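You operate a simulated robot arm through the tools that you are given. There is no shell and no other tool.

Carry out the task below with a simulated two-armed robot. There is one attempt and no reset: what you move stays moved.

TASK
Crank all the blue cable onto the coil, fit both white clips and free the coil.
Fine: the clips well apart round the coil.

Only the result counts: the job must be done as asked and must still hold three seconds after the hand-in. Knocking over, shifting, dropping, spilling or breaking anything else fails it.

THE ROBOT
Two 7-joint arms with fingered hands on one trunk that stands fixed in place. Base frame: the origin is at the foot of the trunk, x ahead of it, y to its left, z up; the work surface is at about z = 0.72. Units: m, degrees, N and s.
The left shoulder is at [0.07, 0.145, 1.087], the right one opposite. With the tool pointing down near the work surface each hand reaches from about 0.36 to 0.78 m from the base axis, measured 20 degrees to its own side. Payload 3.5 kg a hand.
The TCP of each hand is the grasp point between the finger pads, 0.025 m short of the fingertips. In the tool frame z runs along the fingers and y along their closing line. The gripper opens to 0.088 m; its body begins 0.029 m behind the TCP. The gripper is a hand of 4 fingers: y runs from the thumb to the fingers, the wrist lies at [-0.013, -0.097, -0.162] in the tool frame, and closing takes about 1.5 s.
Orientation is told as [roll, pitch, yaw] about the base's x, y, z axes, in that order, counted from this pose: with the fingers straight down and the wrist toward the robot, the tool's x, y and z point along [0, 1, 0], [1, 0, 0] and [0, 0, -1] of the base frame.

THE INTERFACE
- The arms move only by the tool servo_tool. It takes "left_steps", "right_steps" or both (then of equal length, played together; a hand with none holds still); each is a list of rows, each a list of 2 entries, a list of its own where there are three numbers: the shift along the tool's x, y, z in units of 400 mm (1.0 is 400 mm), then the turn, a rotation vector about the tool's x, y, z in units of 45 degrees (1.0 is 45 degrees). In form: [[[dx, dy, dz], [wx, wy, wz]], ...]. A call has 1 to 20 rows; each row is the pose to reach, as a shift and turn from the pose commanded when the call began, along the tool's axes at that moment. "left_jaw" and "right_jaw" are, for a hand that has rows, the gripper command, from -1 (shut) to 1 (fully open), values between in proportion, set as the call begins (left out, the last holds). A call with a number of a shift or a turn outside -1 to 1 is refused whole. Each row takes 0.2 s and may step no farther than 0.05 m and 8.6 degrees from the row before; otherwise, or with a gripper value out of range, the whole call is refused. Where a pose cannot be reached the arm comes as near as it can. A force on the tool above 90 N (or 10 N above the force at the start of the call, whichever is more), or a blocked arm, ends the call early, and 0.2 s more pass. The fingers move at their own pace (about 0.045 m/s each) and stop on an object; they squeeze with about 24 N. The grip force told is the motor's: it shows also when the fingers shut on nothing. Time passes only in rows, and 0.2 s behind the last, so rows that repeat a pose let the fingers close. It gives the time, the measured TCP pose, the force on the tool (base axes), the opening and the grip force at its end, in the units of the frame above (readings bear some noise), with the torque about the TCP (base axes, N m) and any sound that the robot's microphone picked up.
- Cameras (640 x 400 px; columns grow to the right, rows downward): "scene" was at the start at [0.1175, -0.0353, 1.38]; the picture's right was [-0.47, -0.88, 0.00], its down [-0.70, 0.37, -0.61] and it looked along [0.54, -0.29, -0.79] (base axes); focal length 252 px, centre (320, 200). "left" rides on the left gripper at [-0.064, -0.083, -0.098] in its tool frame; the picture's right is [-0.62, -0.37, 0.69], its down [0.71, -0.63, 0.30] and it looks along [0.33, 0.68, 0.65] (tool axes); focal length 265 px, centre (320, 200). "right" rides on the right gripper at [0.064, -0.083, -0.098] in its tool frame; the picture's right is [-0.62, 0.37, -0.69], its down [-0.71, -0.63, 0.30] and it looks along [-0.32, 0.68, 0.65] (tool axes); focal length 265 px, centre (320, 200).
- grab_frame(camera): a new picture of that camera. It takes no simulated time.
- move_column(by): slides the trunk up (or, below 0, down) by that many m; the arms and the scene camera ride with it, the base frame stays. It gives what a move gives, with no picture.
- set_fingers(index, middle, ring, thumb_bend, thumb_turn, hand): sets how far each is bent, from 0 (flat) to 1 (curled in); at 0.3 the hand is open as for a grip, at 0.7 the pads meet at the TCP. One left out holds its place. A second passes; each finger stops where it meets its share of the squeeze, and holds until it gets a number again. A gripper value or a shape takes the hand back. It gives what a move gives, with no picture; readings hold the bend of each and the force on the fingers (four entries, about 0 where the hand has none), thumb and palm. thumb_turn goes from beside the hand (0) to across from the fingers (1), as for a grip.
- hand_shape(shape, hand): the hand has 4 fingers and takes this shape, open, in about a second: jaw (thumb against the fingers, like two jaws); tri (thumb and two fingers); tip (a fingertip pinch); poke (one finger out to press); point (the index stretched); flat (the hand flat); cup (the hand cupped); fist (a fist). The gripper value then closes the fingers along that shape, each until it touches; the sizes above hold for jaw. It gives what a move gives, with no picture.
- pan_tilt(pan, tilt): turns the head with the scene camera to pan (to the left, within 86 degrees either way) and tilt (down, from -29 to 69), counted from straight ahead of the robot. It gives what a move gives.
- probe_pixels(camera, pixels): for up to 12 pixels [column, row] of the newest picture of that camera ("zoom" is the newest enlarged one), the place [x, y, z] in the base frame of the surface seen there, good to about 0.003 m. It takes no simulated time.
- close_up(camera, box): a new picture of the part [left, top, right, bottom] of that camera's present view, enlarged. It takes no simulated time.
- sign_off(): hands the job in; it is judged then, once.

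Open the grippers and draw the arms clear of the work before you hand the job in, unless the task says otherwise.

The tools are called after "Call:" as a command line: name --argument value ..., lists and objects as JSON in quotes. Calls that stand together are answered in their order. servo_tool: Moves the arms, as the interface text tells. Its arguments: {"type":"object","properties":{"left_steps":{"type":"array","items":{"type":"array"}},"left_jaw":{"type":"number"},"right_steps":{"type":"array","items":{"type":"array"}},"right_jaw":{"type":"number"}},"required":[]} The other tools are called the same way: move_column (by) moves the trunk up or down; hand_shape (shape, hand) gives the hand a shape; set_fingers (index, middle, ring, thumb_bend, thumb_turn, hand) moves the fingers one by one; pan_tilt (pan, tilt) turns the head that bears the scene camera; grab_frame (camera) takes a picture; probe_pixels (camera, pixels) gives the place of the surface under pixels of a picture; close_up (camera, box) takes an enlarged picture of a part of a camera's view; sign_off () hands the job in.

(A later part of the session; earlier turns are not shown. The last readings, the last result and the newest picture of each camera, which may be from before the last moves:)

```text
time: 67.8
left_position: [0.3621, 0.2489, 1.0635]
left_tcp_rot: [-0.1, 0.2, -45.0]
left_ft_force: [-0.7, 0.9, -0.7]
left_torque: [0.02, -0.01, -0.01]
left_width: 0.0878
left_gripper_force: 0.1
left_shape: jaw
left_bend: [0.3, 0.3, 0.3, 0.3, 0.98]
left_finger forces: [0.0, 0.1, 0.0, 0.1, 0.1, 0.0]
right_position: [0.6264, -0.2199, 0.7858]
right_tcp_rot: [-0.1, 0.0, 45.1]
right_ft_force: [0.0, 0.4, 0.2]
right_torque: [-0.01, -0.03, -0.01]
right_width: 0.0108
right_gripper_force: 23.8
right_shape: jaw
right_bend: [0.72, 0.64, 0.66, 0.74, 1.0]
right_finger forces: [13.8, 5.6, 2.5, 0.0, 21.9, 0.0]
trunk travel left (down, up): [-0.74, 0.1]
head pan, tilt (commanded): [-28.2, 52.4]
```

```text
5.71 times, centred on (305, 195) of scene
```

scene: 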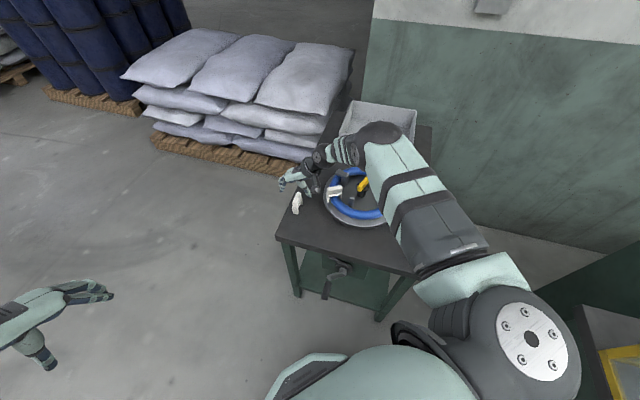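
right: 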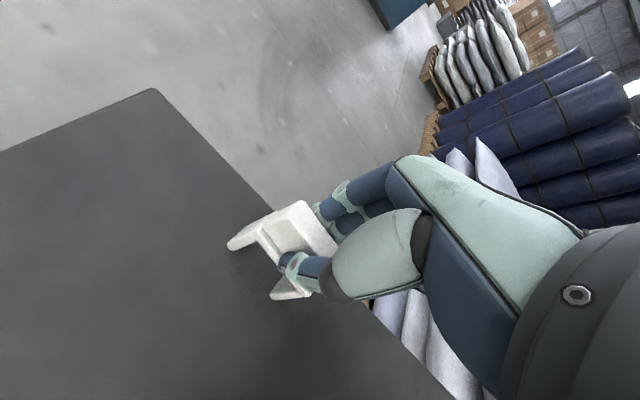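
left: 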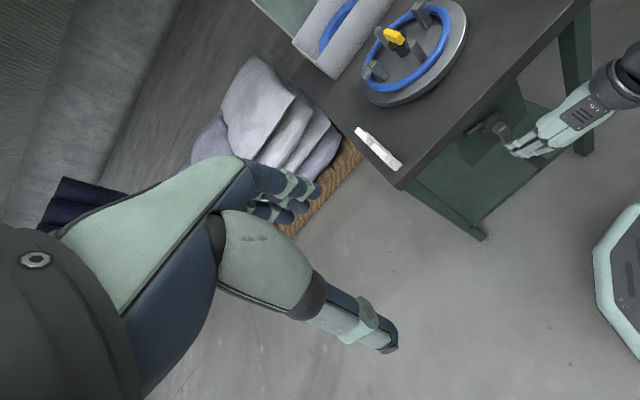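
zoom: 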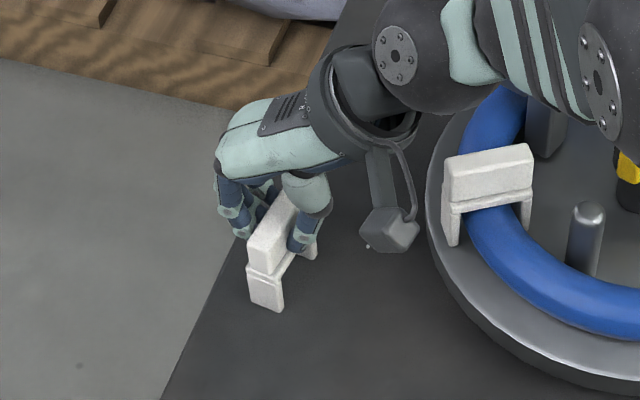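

The second clip is gripped just like the first. I lift it 0.14 m and carry it across to the ring's opposite side at (0.526,-0.535), turning the hand.

Call:
servo_tool --right_steps '[[[0, 0, -0.12], [0, 0, 0]], [[0, 0, -0.24], [0, 0, 0]], [[0, 0, -0.35], [0, 0, 0]], [[-0.0476, -0.0918, -0.35], [0, 0, 0.125]], [[-0.0952, -0.1835, -0.35], [0, 0, 0.25]], [[-0.1427, -0.2753, -0.35], [0, 0, 0.375]], [[-0.1903, -0.367, -0.35], [0, 0, 0.5]], [[-0.2379, -0.4588, -0.35], [0, 0, 0.625]], [[-0.2855, -0.5505, -0.35], [0, 0, 0.75]], [[-0.333, -0.6423, -0.35], [0, 0, 0.875]], [[-0.3806, -0.734, -0.35], [0, 0, 1.0]], [[-0.3806, -0.734, -0.35], [0, 0, 1.0]]]'

Call:
servo_tool --right_steps '[[[0, 0, 0], [0, 0, 0.122]], [[0, 0, 0], [0, 0, 0.122]]]'

Call:
grab_frame --camera "right"

Call:
grab_frame --camera "scene"

```text
time: 70.3
left_position: [0.3607, 0.2492, 1.0637]
left_tcp_rot: [-0.2, 0.1, -45.0]
left_ft_force: [-0.2, -0.2, -0.1]
left_torque: [0.02, -0.03, -0.01]
left_width: 0.0879
left_gripper_force: 0.1
left_shape: jaw
left_bend: [0.3, 0.3, 0.3, 0.3, 0.98]
left_finger forces: [0.1, 0.0, 0.0, 0.0, 0.0, 0.0]
right_position: [0.5251, -0.5349, 0.9249]
right_tcp_rot: [-0.2, 0.0, -0.1]
right_ft_force: [-0.5, -0.2, -1.2]
right_torque: [-0.01, 0.02, 0.01]
right_width: 0.0107
right_gripper_force: 24.1
right_shape: jaw
right_bend: [0.72, 0.64, 0.71, 0.74, 1.0]
right_finger forces: [13.9, 5.5, 2.5, 0.0, 21.7, 0.0]
trunk travel left (down, up): [-0.74, 0.1]
head pan, tilt (commanded): [-28.2, 52.4]
```

```text
time: 71.0
left_position: [0.36, 0.2484, 1.0642]
left_tcp_rot: [-0.1, 0.2, -45.0]
left_ft_force: [-0.2, 0.0, 0.3]
left_torque: [-0.01, 0.01, -0.03]
left_width: 0.0875
left_gripper_force: 0.0
left_shape: jaw
left_bend: [0.3, 0.3, 0.3, 0.3, 0.98]
left_finger forces: [0.0, 0.1, 0.1, 0.0, 0.0, 0.0]
right_position: [0.5256, -0.5354, 0.9248]
right_tcp_rot: [0.0, 0.0, -5.6]
right_ft_force: [0.6, -0.8, 0.2]
right_torque: [0.0, -0.01, -0.02]
right_width: 0.0108
right_gripper_force: 23.8
right_shape: jaw
right_bend: [0.72, 0.64, 0.71, 0.74, 1.0]
right_finger forces: [13.9, 5.5, 2.6, 0.1, 21.7, 0.1]
trunk travel left (down, up): [-0.74, 0.1]
head pan, tilt (commanded): [-28.2, 52.4]
```

```text
taken
```

right: 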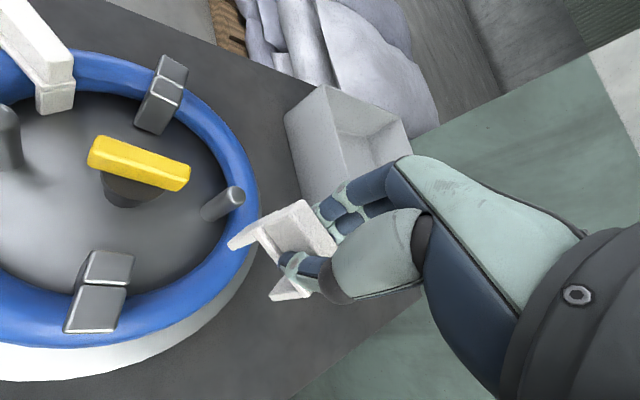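

```text
taken
```

scene: 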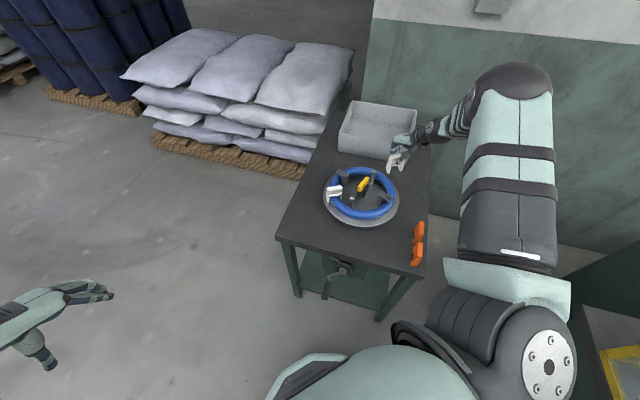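

The clip hangs over the far-right side of the ring. I enlarge the scene view and probe its prongs for centre and heading.

Call:
close_up --camera "scene" --box '[370, 135, 420, 180]'

Call:
close_up --camera "scene" --box '[310, 135, 430, 235]'

```text
8.89 times, centred on (395, 158) of scene
```

zoom: 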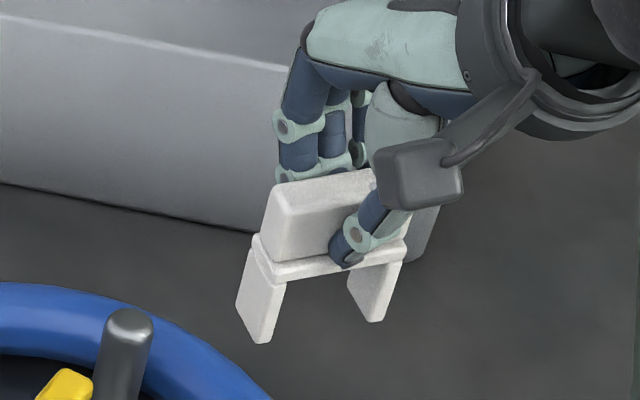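

```text
4.00 times, centred on (370, 185) of scene
```

zoom: 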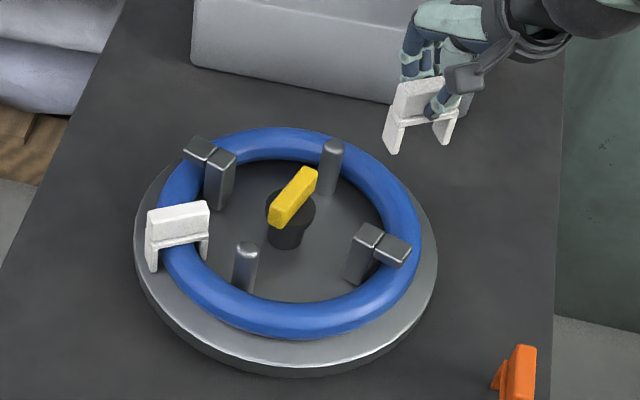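

I re-take the tighter zoom and probe the bridge's and prongs' faces.

Call:
close_up --camera "scene" --box '[370, 135, 420, 180]'

Call:
probe_pixels --camera "zoom" --pixels '[[275, 275], [330, 265], [390, 250], [265, 300], [258, 325], [278, 290], [365, 290], [390, 275], [380, 310], [400, 262], [300, 200], [350, 185]]'

```text
8.89 times, centred on (395, 158) of scene
```

zoom: 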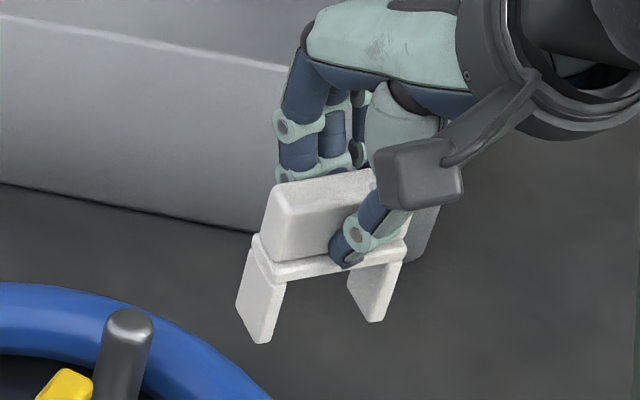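

```text
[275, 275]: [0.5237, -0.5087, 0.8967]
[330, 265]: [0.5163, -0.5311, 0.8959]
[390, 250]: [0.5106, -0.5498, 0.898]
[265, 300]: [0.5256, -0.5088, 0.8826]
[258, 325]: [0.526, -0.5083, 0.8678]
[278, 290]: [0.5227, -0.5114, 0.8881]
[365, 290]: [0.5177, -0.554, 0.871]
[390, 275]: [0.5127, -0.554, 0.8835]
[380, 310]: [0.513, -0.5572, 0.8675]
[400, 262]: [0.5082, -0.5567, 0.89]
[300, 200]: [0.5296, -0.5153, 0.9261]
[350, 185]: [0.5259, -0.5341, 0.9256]
```

The clip's heading is about 72° and its centre (0.524,-0.536), only about 1 mm too far out. I correct by 2.8° and 1 mm, and lower 57 mm to just above the ring.

Call:
servo_tool --right_steps '[[[0.0025, 0, 0.02], [0, 0, -0.062]], [[0.0025, 0, 0.06], [0, 0, -0.062]], [[0.0025, 0, 0.1], [0, 0, -0.062]], [[0.0025, 0, 0.13], [0, 0, -0.062]], [[0.0025, 0, 0.1425], [0, 0, -0.062]], [[0.0025, 0, 0.1425], [0, 0, -0.062]]]'

Call:
close_up --camera "scene" --box '[365, 145, 415, 190]'

Call:
probe_pixels --camera "zoom" --pixels '[[300, 275], [320, 270], [370, 262], [420, 250], [300, 300], [310, 320], [405, 285], [420, 275], [415, 300], [280, 300], [430, 262], [335, 300]]'

Call:
grab_frame --camera "right"

```text
time: 72.3
left_position: [0.3617, 0.2489, 1.0631]
left_tcp_rot: [-0.1, 0.3, -45.0]
left_ft_force: [0.2, -0.8, 0.5]
left_torque: [0.0, 0.01, 0.03]
left_width: 0.0879
left_gripper_force: 0.1
left_shape: jaw
left_bend: [0.3, 0.3, 0.3, 0.3, 0.98]
left_finger forces: [0.0, 0.0, 0.1, 0.0, 0.0, 0.0]
right_position: [0.5269, -0.5348, 0.8696]
right_tcp_rot: [0.1, 0.1, -2.7]
right_ft_force: [0.5, 0.5, -0.8]
right_torque: [0.01, 0.01, 0.05]
right_width: 0.0107
right_gripper_force: 24.3
right_shape: jaw
right_bend: [0.72, 0.64, 0.71, 0.75, 1.0]
right_finger forces: [14.0, 5.4, 2.5, 0.1, 21.8, 0.1]
trunk travel left (down, up): [-0.74, 0.1]
head pan, tilt (commanded): [-28.2, 52.4]
```

```text
8.89 times, centred on (390, 168) of scene
```

zoom: 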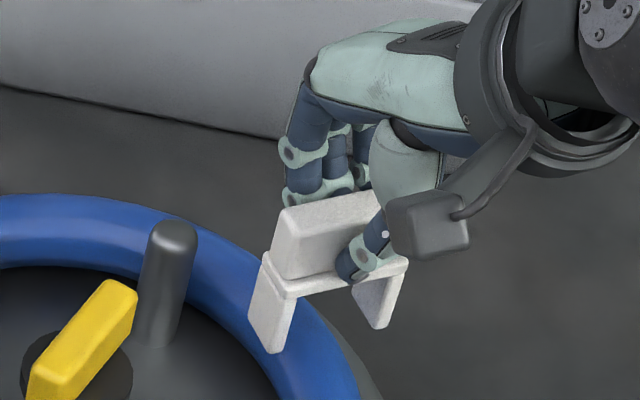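

```text
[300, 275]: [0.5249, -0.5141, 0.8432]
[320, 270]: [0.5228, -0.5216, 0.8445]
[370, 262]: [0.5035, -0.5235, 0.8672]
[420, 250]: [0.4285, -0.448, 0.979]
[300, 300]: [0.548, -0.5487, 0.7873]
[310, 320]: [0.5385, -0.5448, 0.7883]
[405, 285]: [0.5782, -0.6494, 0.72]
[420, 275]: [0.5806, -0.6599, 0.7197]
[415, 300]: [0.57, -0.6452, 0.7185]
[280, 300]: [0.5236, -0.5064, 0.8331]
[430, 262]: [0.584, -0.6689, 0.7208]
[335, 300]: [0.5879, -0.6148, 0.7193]
```

```text
taken
```

right: 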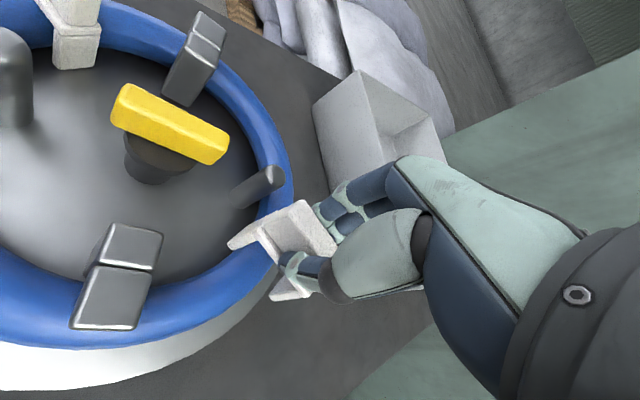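

Inner end measures r≈0.075-0.080. I probe the outer prong too, before lowering.

Call:
probe_pixels --camera "zoom" --pixels '[[375, 300], [385, 300], [390, 290], [380, 318], [370, 290], [395, 280], [300, 262], [275, 320], [265, 300], [285, 330], [290, 290], [402, 270]]'

```text
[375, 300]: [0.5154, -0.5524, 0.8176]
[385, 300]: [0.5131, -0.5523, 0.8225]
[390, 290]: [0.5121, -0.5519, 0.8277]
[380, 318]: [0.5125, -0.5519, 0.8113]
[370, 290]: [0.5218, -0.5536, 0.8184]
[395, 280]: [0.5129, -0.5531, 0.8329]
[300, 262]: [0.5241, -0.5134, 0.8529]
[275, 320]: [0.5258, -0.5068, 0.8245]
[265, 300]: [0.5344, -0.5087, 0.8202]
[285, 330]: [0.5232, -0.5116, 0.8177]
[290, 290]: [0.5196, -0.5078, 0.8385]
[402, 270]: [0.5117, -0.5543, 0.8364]
```

Ends at r≈0.0755 and 0.1255, so the clip should go about 2 mm outward. I shift it and lower 40 mm over the ring.

Call:
servo_tool --right_steps '[[[-0.005, 0, 0.0], [0, 0, 0]], [[-0.005, 0, 0.03], [0, 0, 0]], [[-0.005, 0, 0.06], [0, 0, 0]], [[-0.005, 0, 0.085], [0, 0, 0]], [[-0.005, 0, 0.1], [0, 0, 0]]]'

Call:
close_up --camera "scene" --box '[355, 150, 415, 200]'

Call:
close_up --camera "right" --box '[150, 180, 390, 380]'

```text
time: 73.5
left_position: [0.361, 0.2482, 1.0631]
left_tcp_rot: [-0.1, 0.2, -44.9]
left_ft_force: [0.9, 0.6, 0.5]
left_torque: [-0.01, 0.01, -0.01]
left_width: 0.088
left_gripper_force: 0.1
left_shape: jaw
left_bend: [0.3, 0.3, 0.3, 0.3, 0.98]
left_finger forces: [0.1, 0.0, 0.0, 0.0, 0.1, 0.0]
right_position: [0.5259, -0.5368, 0.8281]
right_tcp_rot: [0.0, 0.0, -2.7]
right_ft_force: [0.0, 0.0, 0.4]
right_torque: [-0.02, 0.0, 0.01]
right_width: 0.0107
right_gripper_force: 23.7
right_shape: jaw
right_bend: [0.72, 0.64, 0.68, 0.75, 1.0]
right_finger forces: [14.3, 5.3, 2.5, 0.1, 22.2, 0.0]
trunk travel left (down, up): [-0.74, 0.1]
head pan, tilt (commanded): [-28.2, 52.4]
```

```text
8.00 times, centred on (385, 175) of scene
```

zoom: 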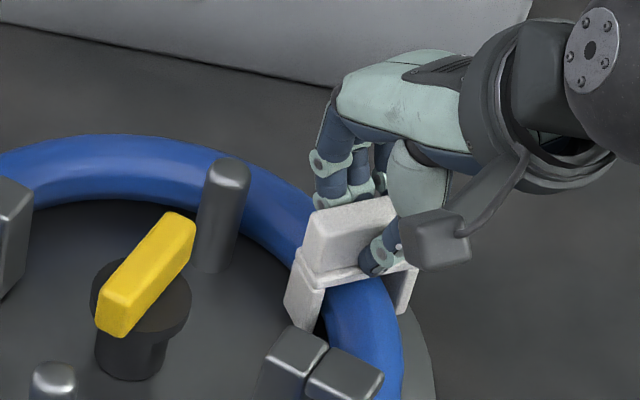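

```text
2.00 times, centred on (270, 280) of right
```

zoom: 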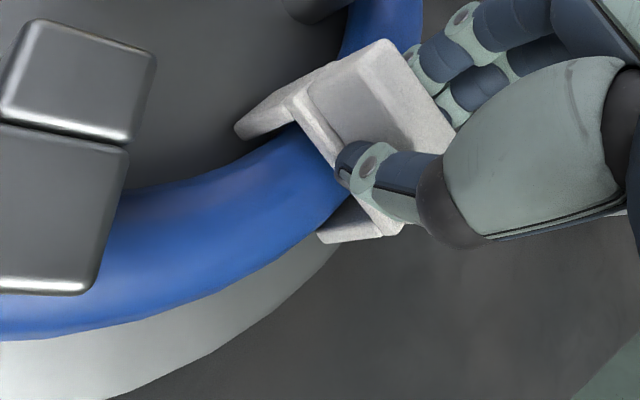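

The prongs straddle the ring without touching. I lower the last millimetres and press as before.

Call:
servo_tool --right_steps '[[[0, 0, 0.008], [0, 0, 0]], [[0, 0, 0.016], [0, 0, 0]], [[0, 0, 0.024], [0, 0, 0]], [[0, 0, 0.032], [0, 0, 0]], [[0, 0, 0.038], [0, 0, 0]], [[0, 0, 0.038], [0, 0, 0]]]'

Call:
close_up --camera "scene" --box '[355, 150, 415, 200]'

```text
time: 75.0
left_position: [0.3566, 0.2536, 1.0635]
left_tcp_rot: [0.1, -0.2, -45.0]
left_ft_force: [-0.2, 0.1, 0.1]
left_torque: [0.0, 0.02, -0.03]
left_width: 0.0877
left_gripper_force: 0.0
left_shape: jaw
left_bend: [0.3, 0.3, 0.3, 0.3, 0.98]
left_finger forces: [0.1, 0.1, 0.0, 0.1, 0.0, 0.0]
right_position: [0.5253, -0.5361, 0.8229]
right_tcp_rot: [-0.4, -1.1, -2.8]
right_ft_force: [-1.7, -6.9, 40.8]
right_torque: [-0.08, -0.17, -0.07]
right_width: 0.0121
right_gripper_force: 24.3
right_shape: jaw
right_bend: [0.73, 0.72, 0.71, 0.75, 1.0]
right_finger forces: [33.5, 9.4, 2.7, 0.0, 31.2, 0.0]
trunk travel left (down, up): [-0.74, 0.1]
head pan, tilt (commanded): [-28.2, 52.4]
```

```text
8.00 times, centred on (385, 175) of scene
```

zoom: 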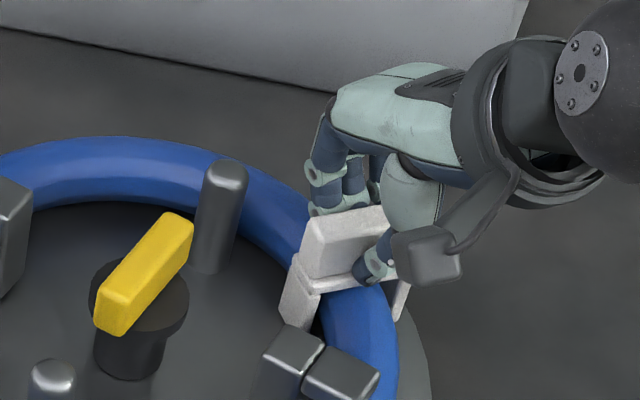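

The second clip bottomed at the same height (0.823, 41 N). I relax the push, open the fingers to about 0.057 and wait for them to clear.

Call:
servo_tool --right_steps '[[[0, 0, -0.01], [0, 0, 0]], [[0, 0, -0.02], [0, 0, 0]], [[0, 0, -0.024], [0, 0, 0]]]'

Call:
servo_tool --right_steps '[[[0, 0, 0], [0, 0, 0]], [[0, 0, 0], [0, 0, 0]], [[0, 0, 0], [0, 0, 0]], [[0, 0, 0], [0, 0, 0]], [[0, 0, 0], [0, 0, 0]], [[0, 0, 0], [0, 0, 0]], [[0, 0, 0], [0, 0, 0]], [[0, 0, 0], [0, 0, 0]]]' --right_jaw 0.3

Call:
close_up --camera "right" --box '[200, 150, 480, 350]'

```text
time: 75.8
left_position: [0.3593, 0.2491, 1.0641]
left_tcp_rot: [-0.1, 0.1, -44.9]
left_ft_force: [-0.2, -0.4, 0.6]
left_torque: [0.01, -0.02, -0.01]
left_width: 0.0875
left_gripper_force: 0.0
left_shape: jaw
left_bend: [0.3, 0.3, 0.3, 0.3, 0.98]
left_finger forces: [0.1, 0.0, 0.0, 0.0, 0.0, 0.0]
right_position: [0.5234, -0.5366, 0.824]
right_tcp_rot: [-0.1, 0.2, -2.8]
right_ft_force: [-1.4, -4.8, 11.3]
right_torque: [-0.09, -0.06, -0.01]
right_width: 0.0114
right_gripper_force: 24.2
right_shape: jaw
right_bend: [0.72, 0.65, 0.69, 0.75, 1.0]
right_finger forces: [21.0, 6.3, 2.7, 0.0, 24.3, 0.0]
trunk travel left (down, up): [-0.74, 0.1]
head pan, tilt (commanded): [-28.2, 52.4]
```

```text
time: 77.5
left_position: [0.3611, 0.2482, 1.0641]
left_tcp_rot: [-0.1, 0.2, -45.0]
left_ft_force: [-0.1, 0.0, 0.9]
left_torque: [0.01, -0.02, 0.0]
left_width: 0.0879
left_gripper_force: 0.2
left_shape: jaw
left_bend: [0.3, 0.3, 0.3, 0.3, 0.98]
left_finger forces: [0.0, 0.1, 0.0, 0.0, 0.1, 0.0]
right_position: [0.5266, -0.5365, 0.8254]
right_tcp_rot: [-0.1, 0.0, -2.8]
right_ft_force: [-0.3, 0.5, -0.7]
right_torque: [0.01, -0.03, 0.02]
right_width: 0.0566
right_gripper_force: 0.0
right_shape: jaw
right_bend: [0.28, 0.39, 0.36, 0.62, 1.0]
right_finger forces: [0.1, 0.0, 0.1, 0.0, 0.1, 0.1]
trunk travel left (down, up): [-0.74, 0.1]
head pan, tilt (commanded): [-28.2, 52.4]
```

```text
2.00 times, centred on (340, 250) of right
```

zoom: 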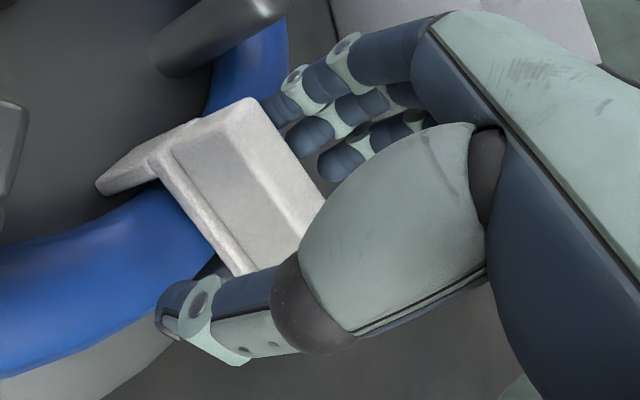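

All fingers are free of the clip. I lift straight up and inspect both fitted clips and the yellow lever.

Call:
servo_tool --right_steps '[[[0, 0, -0.05], [0, 0, 0]], [[0, 0, -0.12], [0, 0, 0]], [[0, 0, -0.2], [0, 0, 0]], [[0, 0, -0.3], [0, 0, 0]]]'

Call:
close_up --camera "scene" --box '[310, 135, 430, 235]'

Call:
grab_frame --camera "right"

```text
time: 78.5
left_position: [0.3599, 0.2504, 1.0652]
left_tcp_rot: [-0.1, 0.2, -45.0]
left_ft_force: [-0.4, 0.2, 0.4]
left_torque: [0.0, -0.01, 0.01]
left_width: 0.0876
left_gripper_force: 0.1
left_shape: jaw
left_bend: [0.3, 0.3, 0.3, 0.3, 0.98]
left_finger forces: [0.0, 0.0, 0.0, 0.1, 0.1, 0.0]
right_position: [0.5266, -0.5334, 0.9475]
right_tcp_rot: [-0.1, 0.0, -2.7]
right_ft_force: [0.5, 0.8, 0.0]
right_torque: [0.02, 0.01, 0.03]
right_width: 0.0567
right_gripper_force: 0.1
right_shape: jaw
right_bend: [0.28, 0.39, 0.36, 0.62, 1.0]
right_finger forces: [0.0, 0.1, 0.0, 0.0, 0.1, 0.1]
trunk travel left (down, up): [-0.74, 0.1]
head pan, tilt (commanded): [-28.2, 52.4]
```

```text
4.00 times, centred on (370, 185) of scene
```

zoom: 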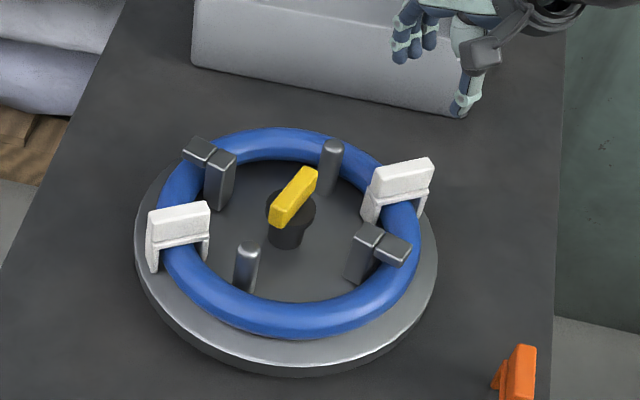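

```text
taken
```

right: 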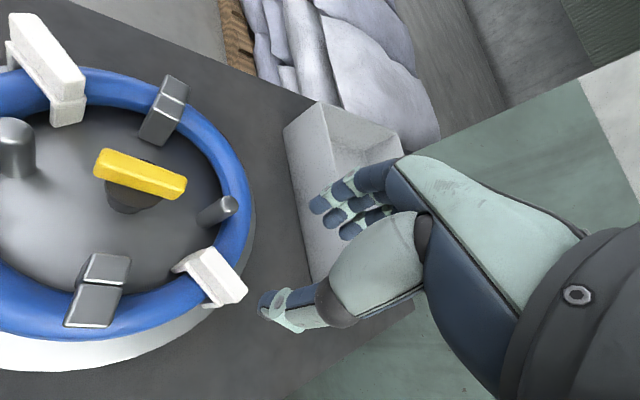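

Both clips straddle the ring about 180° apart. Now the yellow release lever: I enlarge and probe it for size, height and heading.

Call:
close_up --camera "scene" --box '[350, 160, 390, 200]'

Call:
probe_pixels --camera "zoom" --pixels '[[250, 145], [200, 225], [225, 185], [180, 235], [190, 260], [270, 130], [235, 195], [250, 180], [240, 250], [215, 215], [290, 215], [265, 240]]'

Call:
close_up --camera "right" --box '[60, 110, 260, 260]'

```text
10.00 times, centred on (370, 180) of scene
```

zoom: 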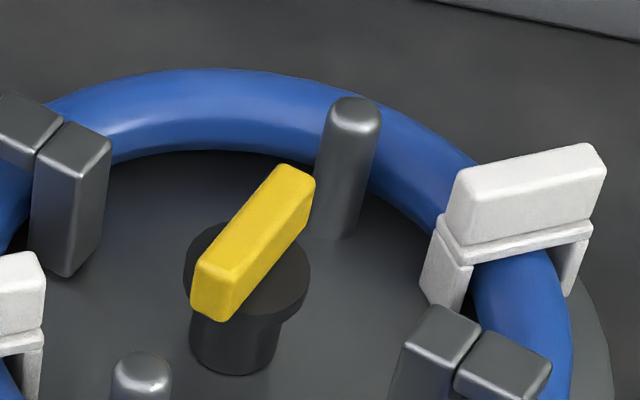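

```text
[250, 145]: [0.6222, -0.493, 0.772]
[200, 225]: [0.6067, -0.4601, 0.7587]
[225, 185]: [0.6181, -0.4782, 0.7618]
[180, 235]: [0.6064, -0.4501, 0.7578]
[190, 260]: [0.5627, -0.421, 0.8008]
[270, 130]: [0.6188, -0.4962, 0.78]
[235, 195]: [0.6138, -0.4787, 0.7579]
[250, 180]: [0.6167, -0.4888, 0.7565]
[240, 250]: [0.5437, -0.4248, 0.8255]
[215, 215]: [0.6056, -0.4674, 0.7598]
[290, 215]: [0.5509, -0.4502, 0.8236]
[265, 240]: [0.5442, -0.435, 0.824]
```

```text
2.67 times, centred on (160, 185) of right
```

zoom: 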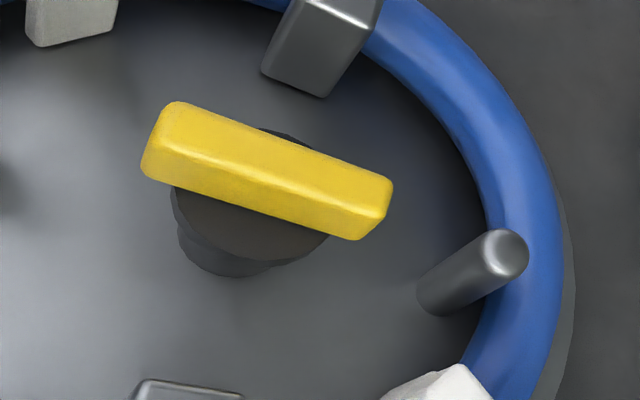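

I probe the lever's top face in the right zoom for its ends.

Call:
probe_pixels --camera "zoom" --pixels '[[180, 115], [385, 188], [165, 130], [370, 205], [275, 160], [150, 165], [345, 230], [250, 200], [270, 230], [200, 235], [490, 250], [330, 50]]'

Call:
close_up --camera "scene" --box '[350, 160, 390, 200]'

Call:
probe_pixels --camera "zoom" --pixels '[[275, 172], [308, 180], [200, 268], [232, 278], [255, 222], [215, 300], [270, 260], [195, 250], [280, 290], [210, 230], [300, 210], [235, 340]]'

```text
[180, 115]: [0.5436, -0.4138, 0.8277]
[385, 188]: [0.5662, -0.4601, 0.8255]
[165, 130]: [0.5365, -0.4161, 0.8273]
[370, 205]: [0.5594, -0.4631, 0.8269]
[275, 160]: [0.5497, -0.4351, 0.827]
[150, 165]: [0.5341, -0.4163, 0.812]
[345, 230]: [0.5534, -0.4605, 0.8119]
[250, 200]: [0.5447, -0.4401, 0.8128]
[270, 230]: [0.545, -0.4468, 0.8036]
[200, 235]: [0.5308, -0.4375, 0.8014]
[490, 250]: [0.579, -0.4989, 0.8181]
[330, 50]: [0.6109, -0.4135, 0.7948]
```

```text
10.00 times, centred on (370, 180) of scene
```

zoom: 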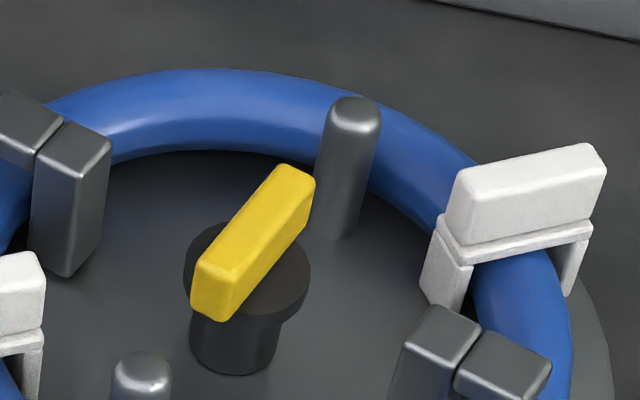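

```text
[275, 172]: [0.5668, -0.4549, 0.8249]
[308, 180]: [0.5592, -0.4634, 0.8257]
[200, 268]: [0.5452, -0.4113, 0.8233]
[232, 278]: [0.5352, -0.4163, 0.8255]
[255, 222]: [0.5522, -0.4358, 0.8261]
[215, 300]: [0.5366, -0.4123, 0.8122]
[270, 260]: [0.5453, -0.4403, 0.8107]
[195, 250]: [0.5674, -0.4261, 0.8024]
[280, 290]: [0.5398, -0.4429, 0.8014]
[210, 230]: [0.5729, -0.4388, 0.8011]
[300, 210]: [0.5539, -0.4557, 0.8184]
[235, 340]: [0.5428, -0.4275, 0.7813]
```

The lever is centred at (0.552,-0.4367), 54 by 12 mm, top z 0.826, heading 117°, on a hub cap at z 0.802. I move above it with the hand turned to yaw 27.3 and the fingers partly closed.

Call:
servo_tool --right_steps '[[[0.06, 0.013, 0.01], [0, 0, -0.15]], [[0.12, 0.026, 0.02], [0, 0, -0.3]], [[0.18, 0.039, 0.03], [0, 0, -0.45]], [[0.245, 0.052, 0.044], [0, 0, -0.6]], [[0.245, 0.052, 0.044], [0, 0, -0.667]], [[0.245, 0.052, 0.044], [0, 0, -0.667]]]' --right_jaw 0.0

Call:
grab_frame --camera "right"

Call:
close_up --camera "scene" --box '[320, 125, 420, 215]'

```text
time: 80.0
left_position: [0.3606, 0.248, 1.0637]
left_tcp_rot: [-0.1, 0.2, -45.0]
left_ft_force: [0.6, -0.7, 0.0]
left_torque: [0.0, 0.0, -0.02]
left_width: 0.0876
left_gripper_force: 0.2
left_shape: jaw
left_bend: [0.3, 0.3, 0.3, 0.3, 0.98]
left_finger forces: [0.0, 0.0, 0.1, 0.0, 0.0, 0.0]
right_position: [0.552, -0.4394, 0.9278]
right_tcp_rot: [-0.1, 0.0, 27.4]
right_ft_force: [0.3, -0.4, 0.3]
right_torque: [-0.01, -0.02, -0.02]
right_width: 0.0443
right_gripper_force: 0.0
right_shape: jaw
right_bend: [0.74, 0.44, 0.41, 0.69, 1.0]
right_finger forces: [0.0, 0.1, 0.0, 0.0, 0.1, 0.0]
trunk travel left (down, up): [-0.74, 0.1]
head pan, tilt (commanded): [-28.2, 52.4]
```

```text
taken
```

right: 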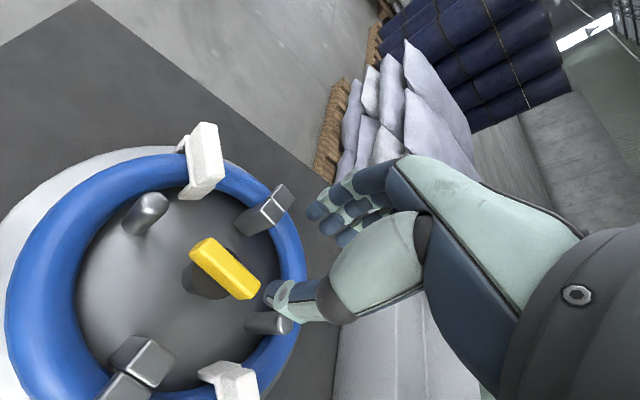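

```text
4.44 times, centred on (370, 170) of scene
```

zoom: 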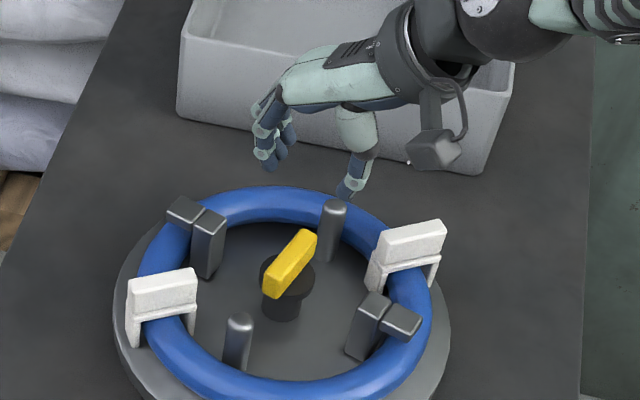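

The index reads 0.74 again although the fingers look evenly open; I enlarge the fingers to make sure.

Call:
close_up --camera "right" --box '[240, 150, 440, 340]'

Call:
close_up --camera "scene" --box '[370, 135, 420, 175]'

```text
2.11 times, centred on (340, 245) of right
```

zoom: 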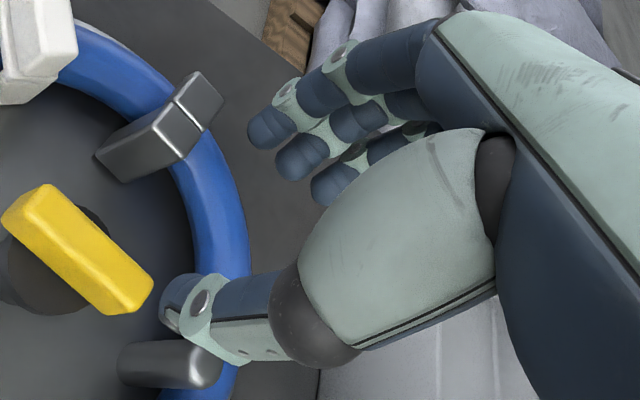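

```text
10.00 times, centred on (395, 155) of scene
```

zoom: 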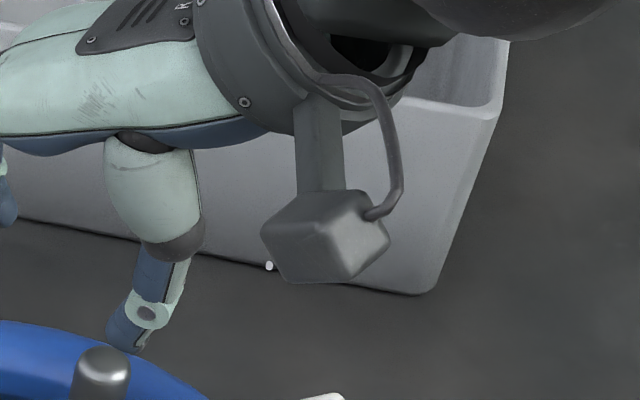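

The fingers are evenly open after all. I shift 3 mm along the lever and descend to z≈0.862 for a closer check.

Call:
servo_tool --right_steps '[[[0.0075, 0, 0.05], [0, 0, 0]], [[0.0075, 0, 0.1], [0, 0, 0]], [[0.0075, 0, 0.14], [0, 0, 0]], [[0.0075, 0, 0.165], [0, 0, 0]], [[0.0075, 0, 0.165], [0, 0, 0]]]'

Call:
grab_frame --camera "right"

Call:
close_up --camera "scene" --box '[320, 125, 420, 215]'

```text
time: 81.2
left_position: [0.3601, 0.2479, 1.0627]
left_tcp_rot: [-0.2, 0.1, -45.0]
left_ft_force: [0.0, 0.2, -0.1]
left_torque: [0.0, -0.01, -0.02]
left_width: 0.088
left_gripper_force: 0.1
left_shape: jaw
left_bend: [0.3, 0.3, 0.3, 0.3, 0.98]
left_finger forces: [0.0, 0.0, 0.0, 0.0, 0.1, 0.1]
right_position: [0.5503, -0.4373, 0.8602]
right_tcp_rot: [-0.2, 0.0, 27.2]
right_ft_force: [-0.2, 0.0, -0.6]
right_torque: [0.03, -0.04, 0.0]
right_width: 0.0444
right_gripper_force: 0.1
right_shape: jaw
right_bend: [0.74, 0.44, 0.41, 0.69, 1.0]
right_finger forces: [0.0, 0.0, 0.0, 0.1, 0.1, 0.1]
trunk travel left (down, up): [-0.74, 0.1]
head pan, tilt (commanded): [-28.2, 52.4]
```

```text
taken
```

right: 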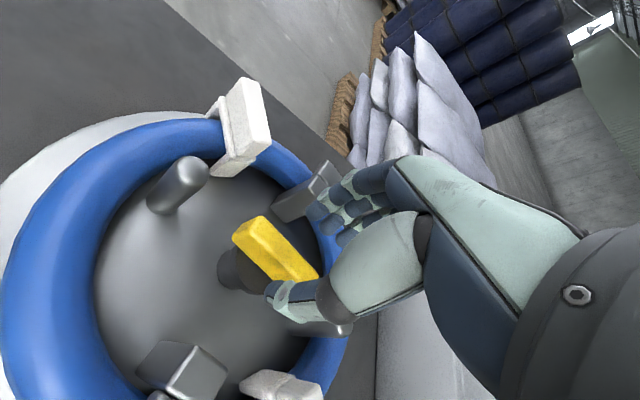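

```text
4.44 times, centred on (370, 170) of scene
```

zoom: 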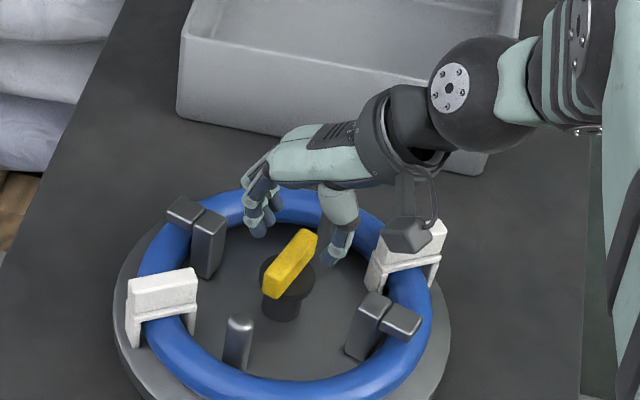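

I enlarge the right view to check how the lever lies between thumb and fingers.

Call:
close_up --camera "right" --box '[210, 180, 370, 330]'

Call:
probe_pixels --camera "zoom" --pixels '[[230, 150], [180, 190], [300, 200], [370, 270], [380, 300], [250, 220], [330, 270], [400, 290], [280, 180], [200, 240], [340, 240], [235, 185]]'

```text
2.67 times, centred on (290, 255) of right
```

zoom: 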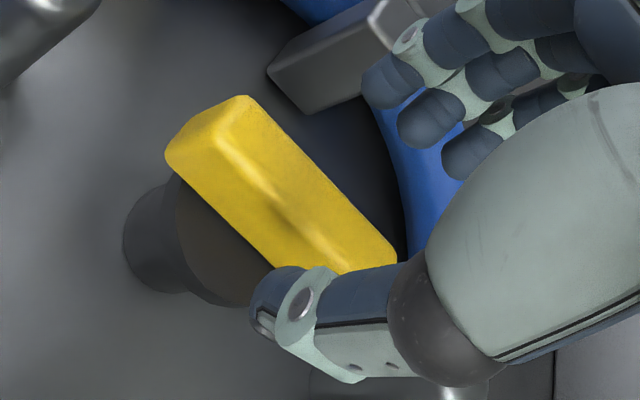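

```text
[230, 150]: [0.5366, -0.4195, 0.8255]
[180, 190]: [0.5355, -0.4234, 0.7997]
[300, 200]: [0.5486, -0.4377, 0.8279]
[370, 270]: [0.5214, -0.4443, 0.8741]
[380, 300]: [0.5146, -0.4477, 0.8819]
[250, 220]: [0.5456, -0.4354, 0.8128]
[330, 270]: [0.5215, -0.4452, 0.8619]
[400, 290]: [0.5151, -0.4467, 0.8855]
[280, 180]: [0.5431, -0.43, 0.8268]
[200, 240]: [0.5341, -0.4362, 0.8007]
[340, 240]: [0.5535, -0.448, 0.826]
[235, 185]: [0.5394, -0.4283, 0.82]
```

The lever lies well between thumb and fingers (kinematics say within about 1-3 mm). I descend 31 mm so the fingertips stay just above the hub cap, then close on it.

Call:
servo_tool --right_steps '[[[0.004, 0, 0.03], [0, 0, 0]], [[0.004, 0, 0.06], [0, 0, 0]], [[0.004, 0, 0.0775], [0, 0, 0]], [[0.004, 0, 0.0775], [0, 0, 0]]]'

Call:
servo_tool --right_steps '[[[0, 0, 0], [0, 0, 0]], [[0, 0, 0], [0, 0, 0]], [[0, 0, 0], [0, 0, 0]], [[0, 0, 0], [0, 0, 0]], [[0, 0, 0], [0, 0, 0]], [[0, 0, 0], [0, 0, 0]]]' --right_jaw -1

Call:
grab_frame --camera "right"

Call:
close_up --camera "scene" --box '[320, 125, 420, 215]'

```text
time: 82.2
left_position: [0.3608, 0.2494, 1.0638]
left_tcp_rot: [-0.1, 0.1, -45.0]
left_ft_force: [-0.6, 0.6, 0.3]
left_torque: [-0.02, 0.01, 0.03]
left_width: 0.0877
left_gripper_force: 0.0
left_shape: jaw
left_bend: [0.3, 0.3, 0.3, 0.3, 0.98]
left_finger forces: [0.0, 0.1, 0.0, 0.1, 0.0, 0.0]
right_position: [0.5489, -0.4365, 0.8285]
right_tcp_rot: [-0.1, 0.0, 27.4]
right_ft_force: [0.2, 0.6, 0.0]
right_torque: [0.0, -0.01, -0.04]
right_width: 0.0443
right_gripper_force: 0.2
right_shape: jaw
right_bend: [0.74, 0.44, 0.41, 0.69, 1.0]
right_finger forces: [0.0, 0.1, 0.0, 0.1, 0.0, 0.0]
trunk travel left (down, up): [-0.74, 0.1]
head pan, tilt (commanded): [-28.2, 52.4]
```

```text
time: 83.5
left_position: [0.3605, 0.2479, 1.064]
left_tcp_rot: [-0.1, 0.3, -45.0]
left_ft_force: [0.6, 0.2, 0.3]
left_torque: [0.01, 0.02, -0.02]
left_width: 0.0877
left_gripper_force: 0.1
left_shape: jaw
left_bend: [0.3, 0.3, 0.3, 0.3, 0.98]
left_finger forces: [0.1, 0.1, 0.0, 0.0, 0.1, 0.1]
right_position: [0.5494, -0.4369, 0.8299]
right_tcp_rot: [0.1, -0.1, 27.3]
right_ft_force: [1.9, -0.3, -0.7]
right_torque: [-0.02, -0.01, 0.03]
right_width: 0.0114
right_gripper_force: 24.0
right_shape: jaw
right_bend: [0.73, 0.61, 0.62, 0.74, 1.0]
right_finger forces: [13.8, 6.3, 2.7, 0.0, 21.0, 0.1]
trunk travel left (down, up): [-0.74, 0.1]
head pan, tilt (commanded): [-28.2, 52.4]
```

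```text
taken
```

right: 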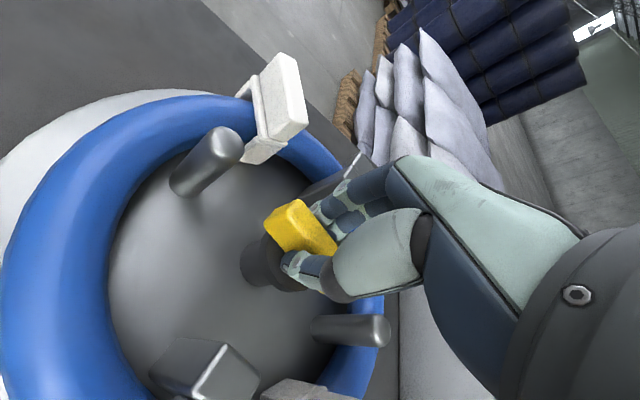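

```text
4.44 times, centred on (370, 170) of scene
```

zoom: 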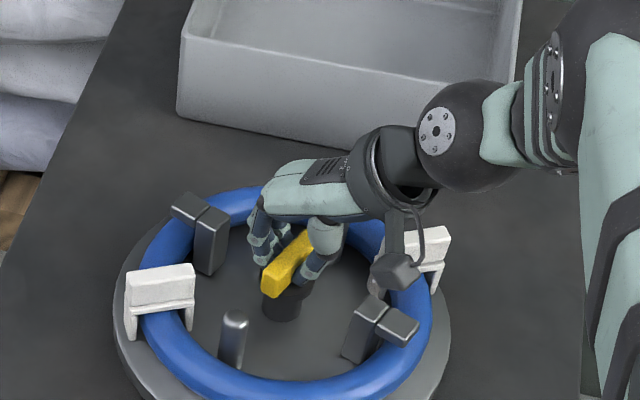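

The lever is gripped. I turn it gently 15° clockwise (seen from above), the sense in which the ratchet should hold the former, and watch what moves.

Call:
servo_tool --right_steps '[[[0, 0, 0], [0, 0, 0.08]], [[0, 0, 0], [0, 0, 0.16]], [[0, 0, 0], [0, 0, 0.24]], [[0, 0, 0], [0, 0, 0.333]], [[0, 0, 0], [0, 0, 0.333]]]'

Call:
close_up --camera "scene" --box '[320, 125, 420, 215]'

Call:
grab_frame --camera "right"

```text
time: 84.8
left_position: [0.3603, 0.2485, 1.0634]
left_tcp_rot: [0.0, 0.2, -45.1]
left_ft_force: [0.9, -0.1, 0.1]
left_torque: [0.0, -0.01, -0.03]
left_width: 0.0878
left_gripper_force: 0.0
left_shape: jaw
left_bend: [0.3, 0.3, 0.3, 0.3, 0.98]
left_finger forces: [0.0, 0.1, 0.0, 0.0, 0.1, 0.1]
right_position: [0.5495, -0.436, 0.8281]
right_tcp_rot: [0.1, -0.1, 12.2]
right_ft_force: [3.1, -2.4, 0.5]
right_torque: [-0.07, -0.06, 0.0]
right_width: 0.0117
right_gripper_force: 23.5
right_shape: jaw
right_bend: [0.73, 0.61, 0.62, 0.74, 1.0]
right_finger forces: [14.5, 6.5, 3.1, 0.1, 21.1, 0.0]
trunk travel left (down, up): [-0.74, 0.1]
head pan, tilt (commanded): [-28.2, 52.4]
```

```text
4.44 times, centred on (370, 170) of scene
```

zoom: 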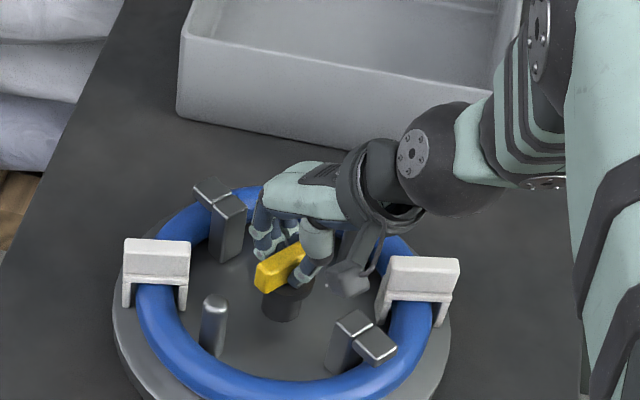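

```text
taken
```

right: 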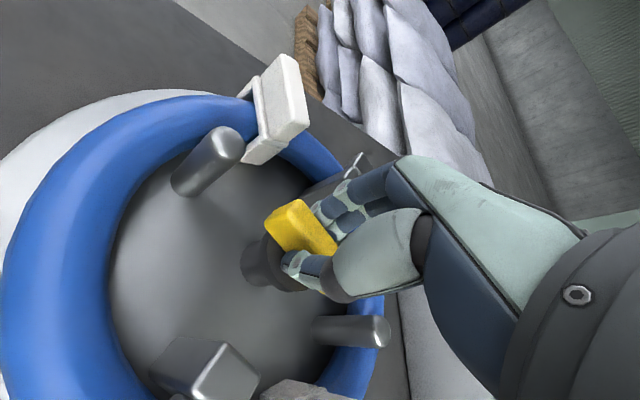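

The whole former turned with the lever with hardly any torque, so there is slack before the pawl bites. I keep turning clockwise in steps, watching for the torque to rise.

Call:
servo_tool --right_steps '[[[0, 0, 0], [0, 0, 0.12]], [[0, 0, 0], [0, 0, 0.24]], [[0, 0, 0], [0, 0, 0.36]], [[0, 0, 0], [0, 0, 0.48]], [[0, 0, 0], [0, 0, 0.556]], [[0, 0, 0], [0, 0, 0.556]]]'

Call:
close_up --camera "scene" --box '[320, 125, 420, 215]'

Call:
grab_frame --camera "right"

```text
time: 86.2
left_position: [0.3616, 0.2481, 1.063]
left_tcp_rot: [-0.2, 0.2, -45.0]
left_ft_force: [0.6, -0.3, 0.1]
left_torque: [-0.01, -0.01, 0.03]
left_width: 0.0877
left_gripper_force: 0.1
left_shape: jaw
left_bend: [0.3, 0.3, 0.3, 0.3, 0.98]
left_finger forces: [0.0, 0.0, 0.0, 0.1, 0.1, 0.0]
right_position: [0.5504, -0.4363, 0.8284]
right_tcp_rot: [0.0, -0.1, -12.8]
right_ft_force: [5.7, -1.1, 0.6]
right_torque: [-0.01, -0.13, 0.0]
right_width: 0.0114
right_gripper_force: 24.4
right_shape: jaw
right_bend: [0.73, 0.61, 0.62, 0.74, 1.0]
right_finger forces: [16.4, 7.4, 2.6, 0.0, 20.7, 0.1]
trunk travel left (down, up): [-0.74, 0.1]
head pan, tilt (commanded): [-28.2, 52.4]
```

```text
4.44 times, centred on (370, 170) of scene
```

zoom: 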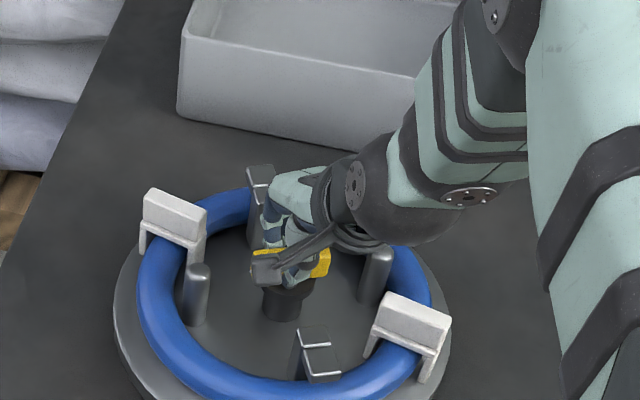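

```text
taken
```

right: 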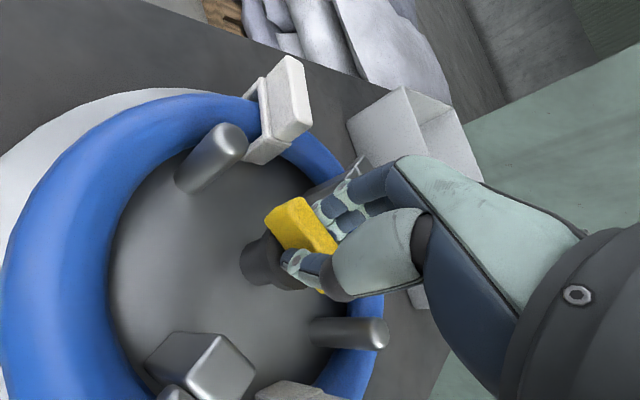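

Still turning together after 40°, so the crank is being driven back within one ratchet tooth. I look at the crank to confirm.

Call:
close_up --camera "scene" --box '[300, 235, 380, 305]'

Call:
grab_frame --camera "scene"

```text
5.71 times, centred on (340, 270) of scene
```

zoom: 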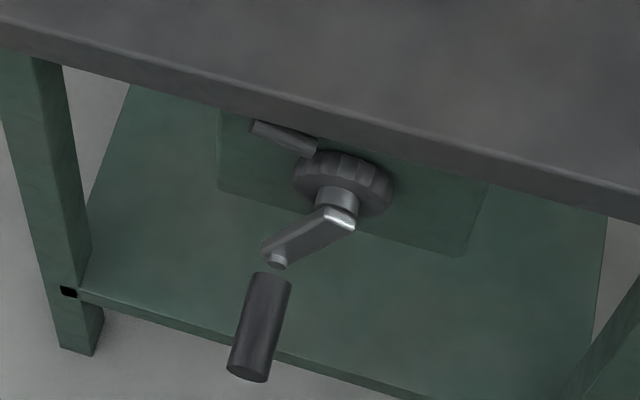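

```text
taken
```

scene: 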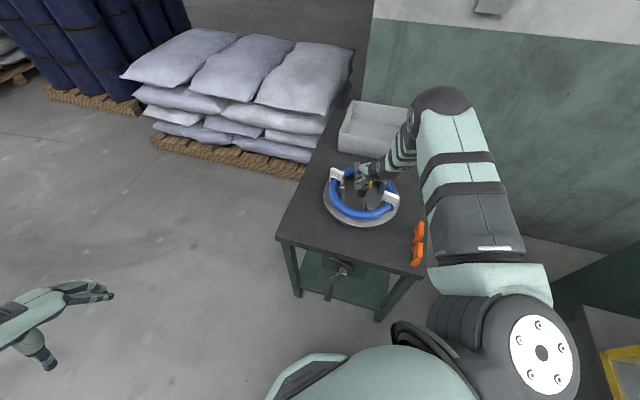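

I probe the crank handle to learn its present angle.

Call:
close_up --camera "scene" --box '[300, 235, 380, 305]'

Call:
probe_pixels --camera "zoom" --pixels '[[270, 290], [260, 320], [250, 350], [248, 372], [277, 258], [340, 215], [305, 235], [335, 200]]'

```text
5.71 times, centred on (340, 270) of scene
```

zoom: 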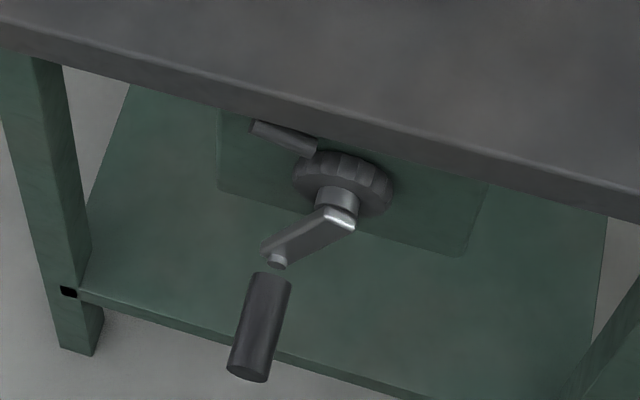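

```text
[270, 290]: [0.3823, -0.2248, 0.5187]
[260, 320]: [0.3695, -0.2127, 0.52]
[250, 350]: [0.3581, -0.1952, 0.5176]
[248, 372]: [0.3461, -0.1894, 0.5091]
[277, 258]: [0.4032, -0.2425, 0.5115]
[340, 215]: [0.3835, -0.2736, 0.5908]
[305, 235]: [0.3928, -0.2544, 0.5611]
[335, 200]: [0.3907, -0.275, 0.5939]
```

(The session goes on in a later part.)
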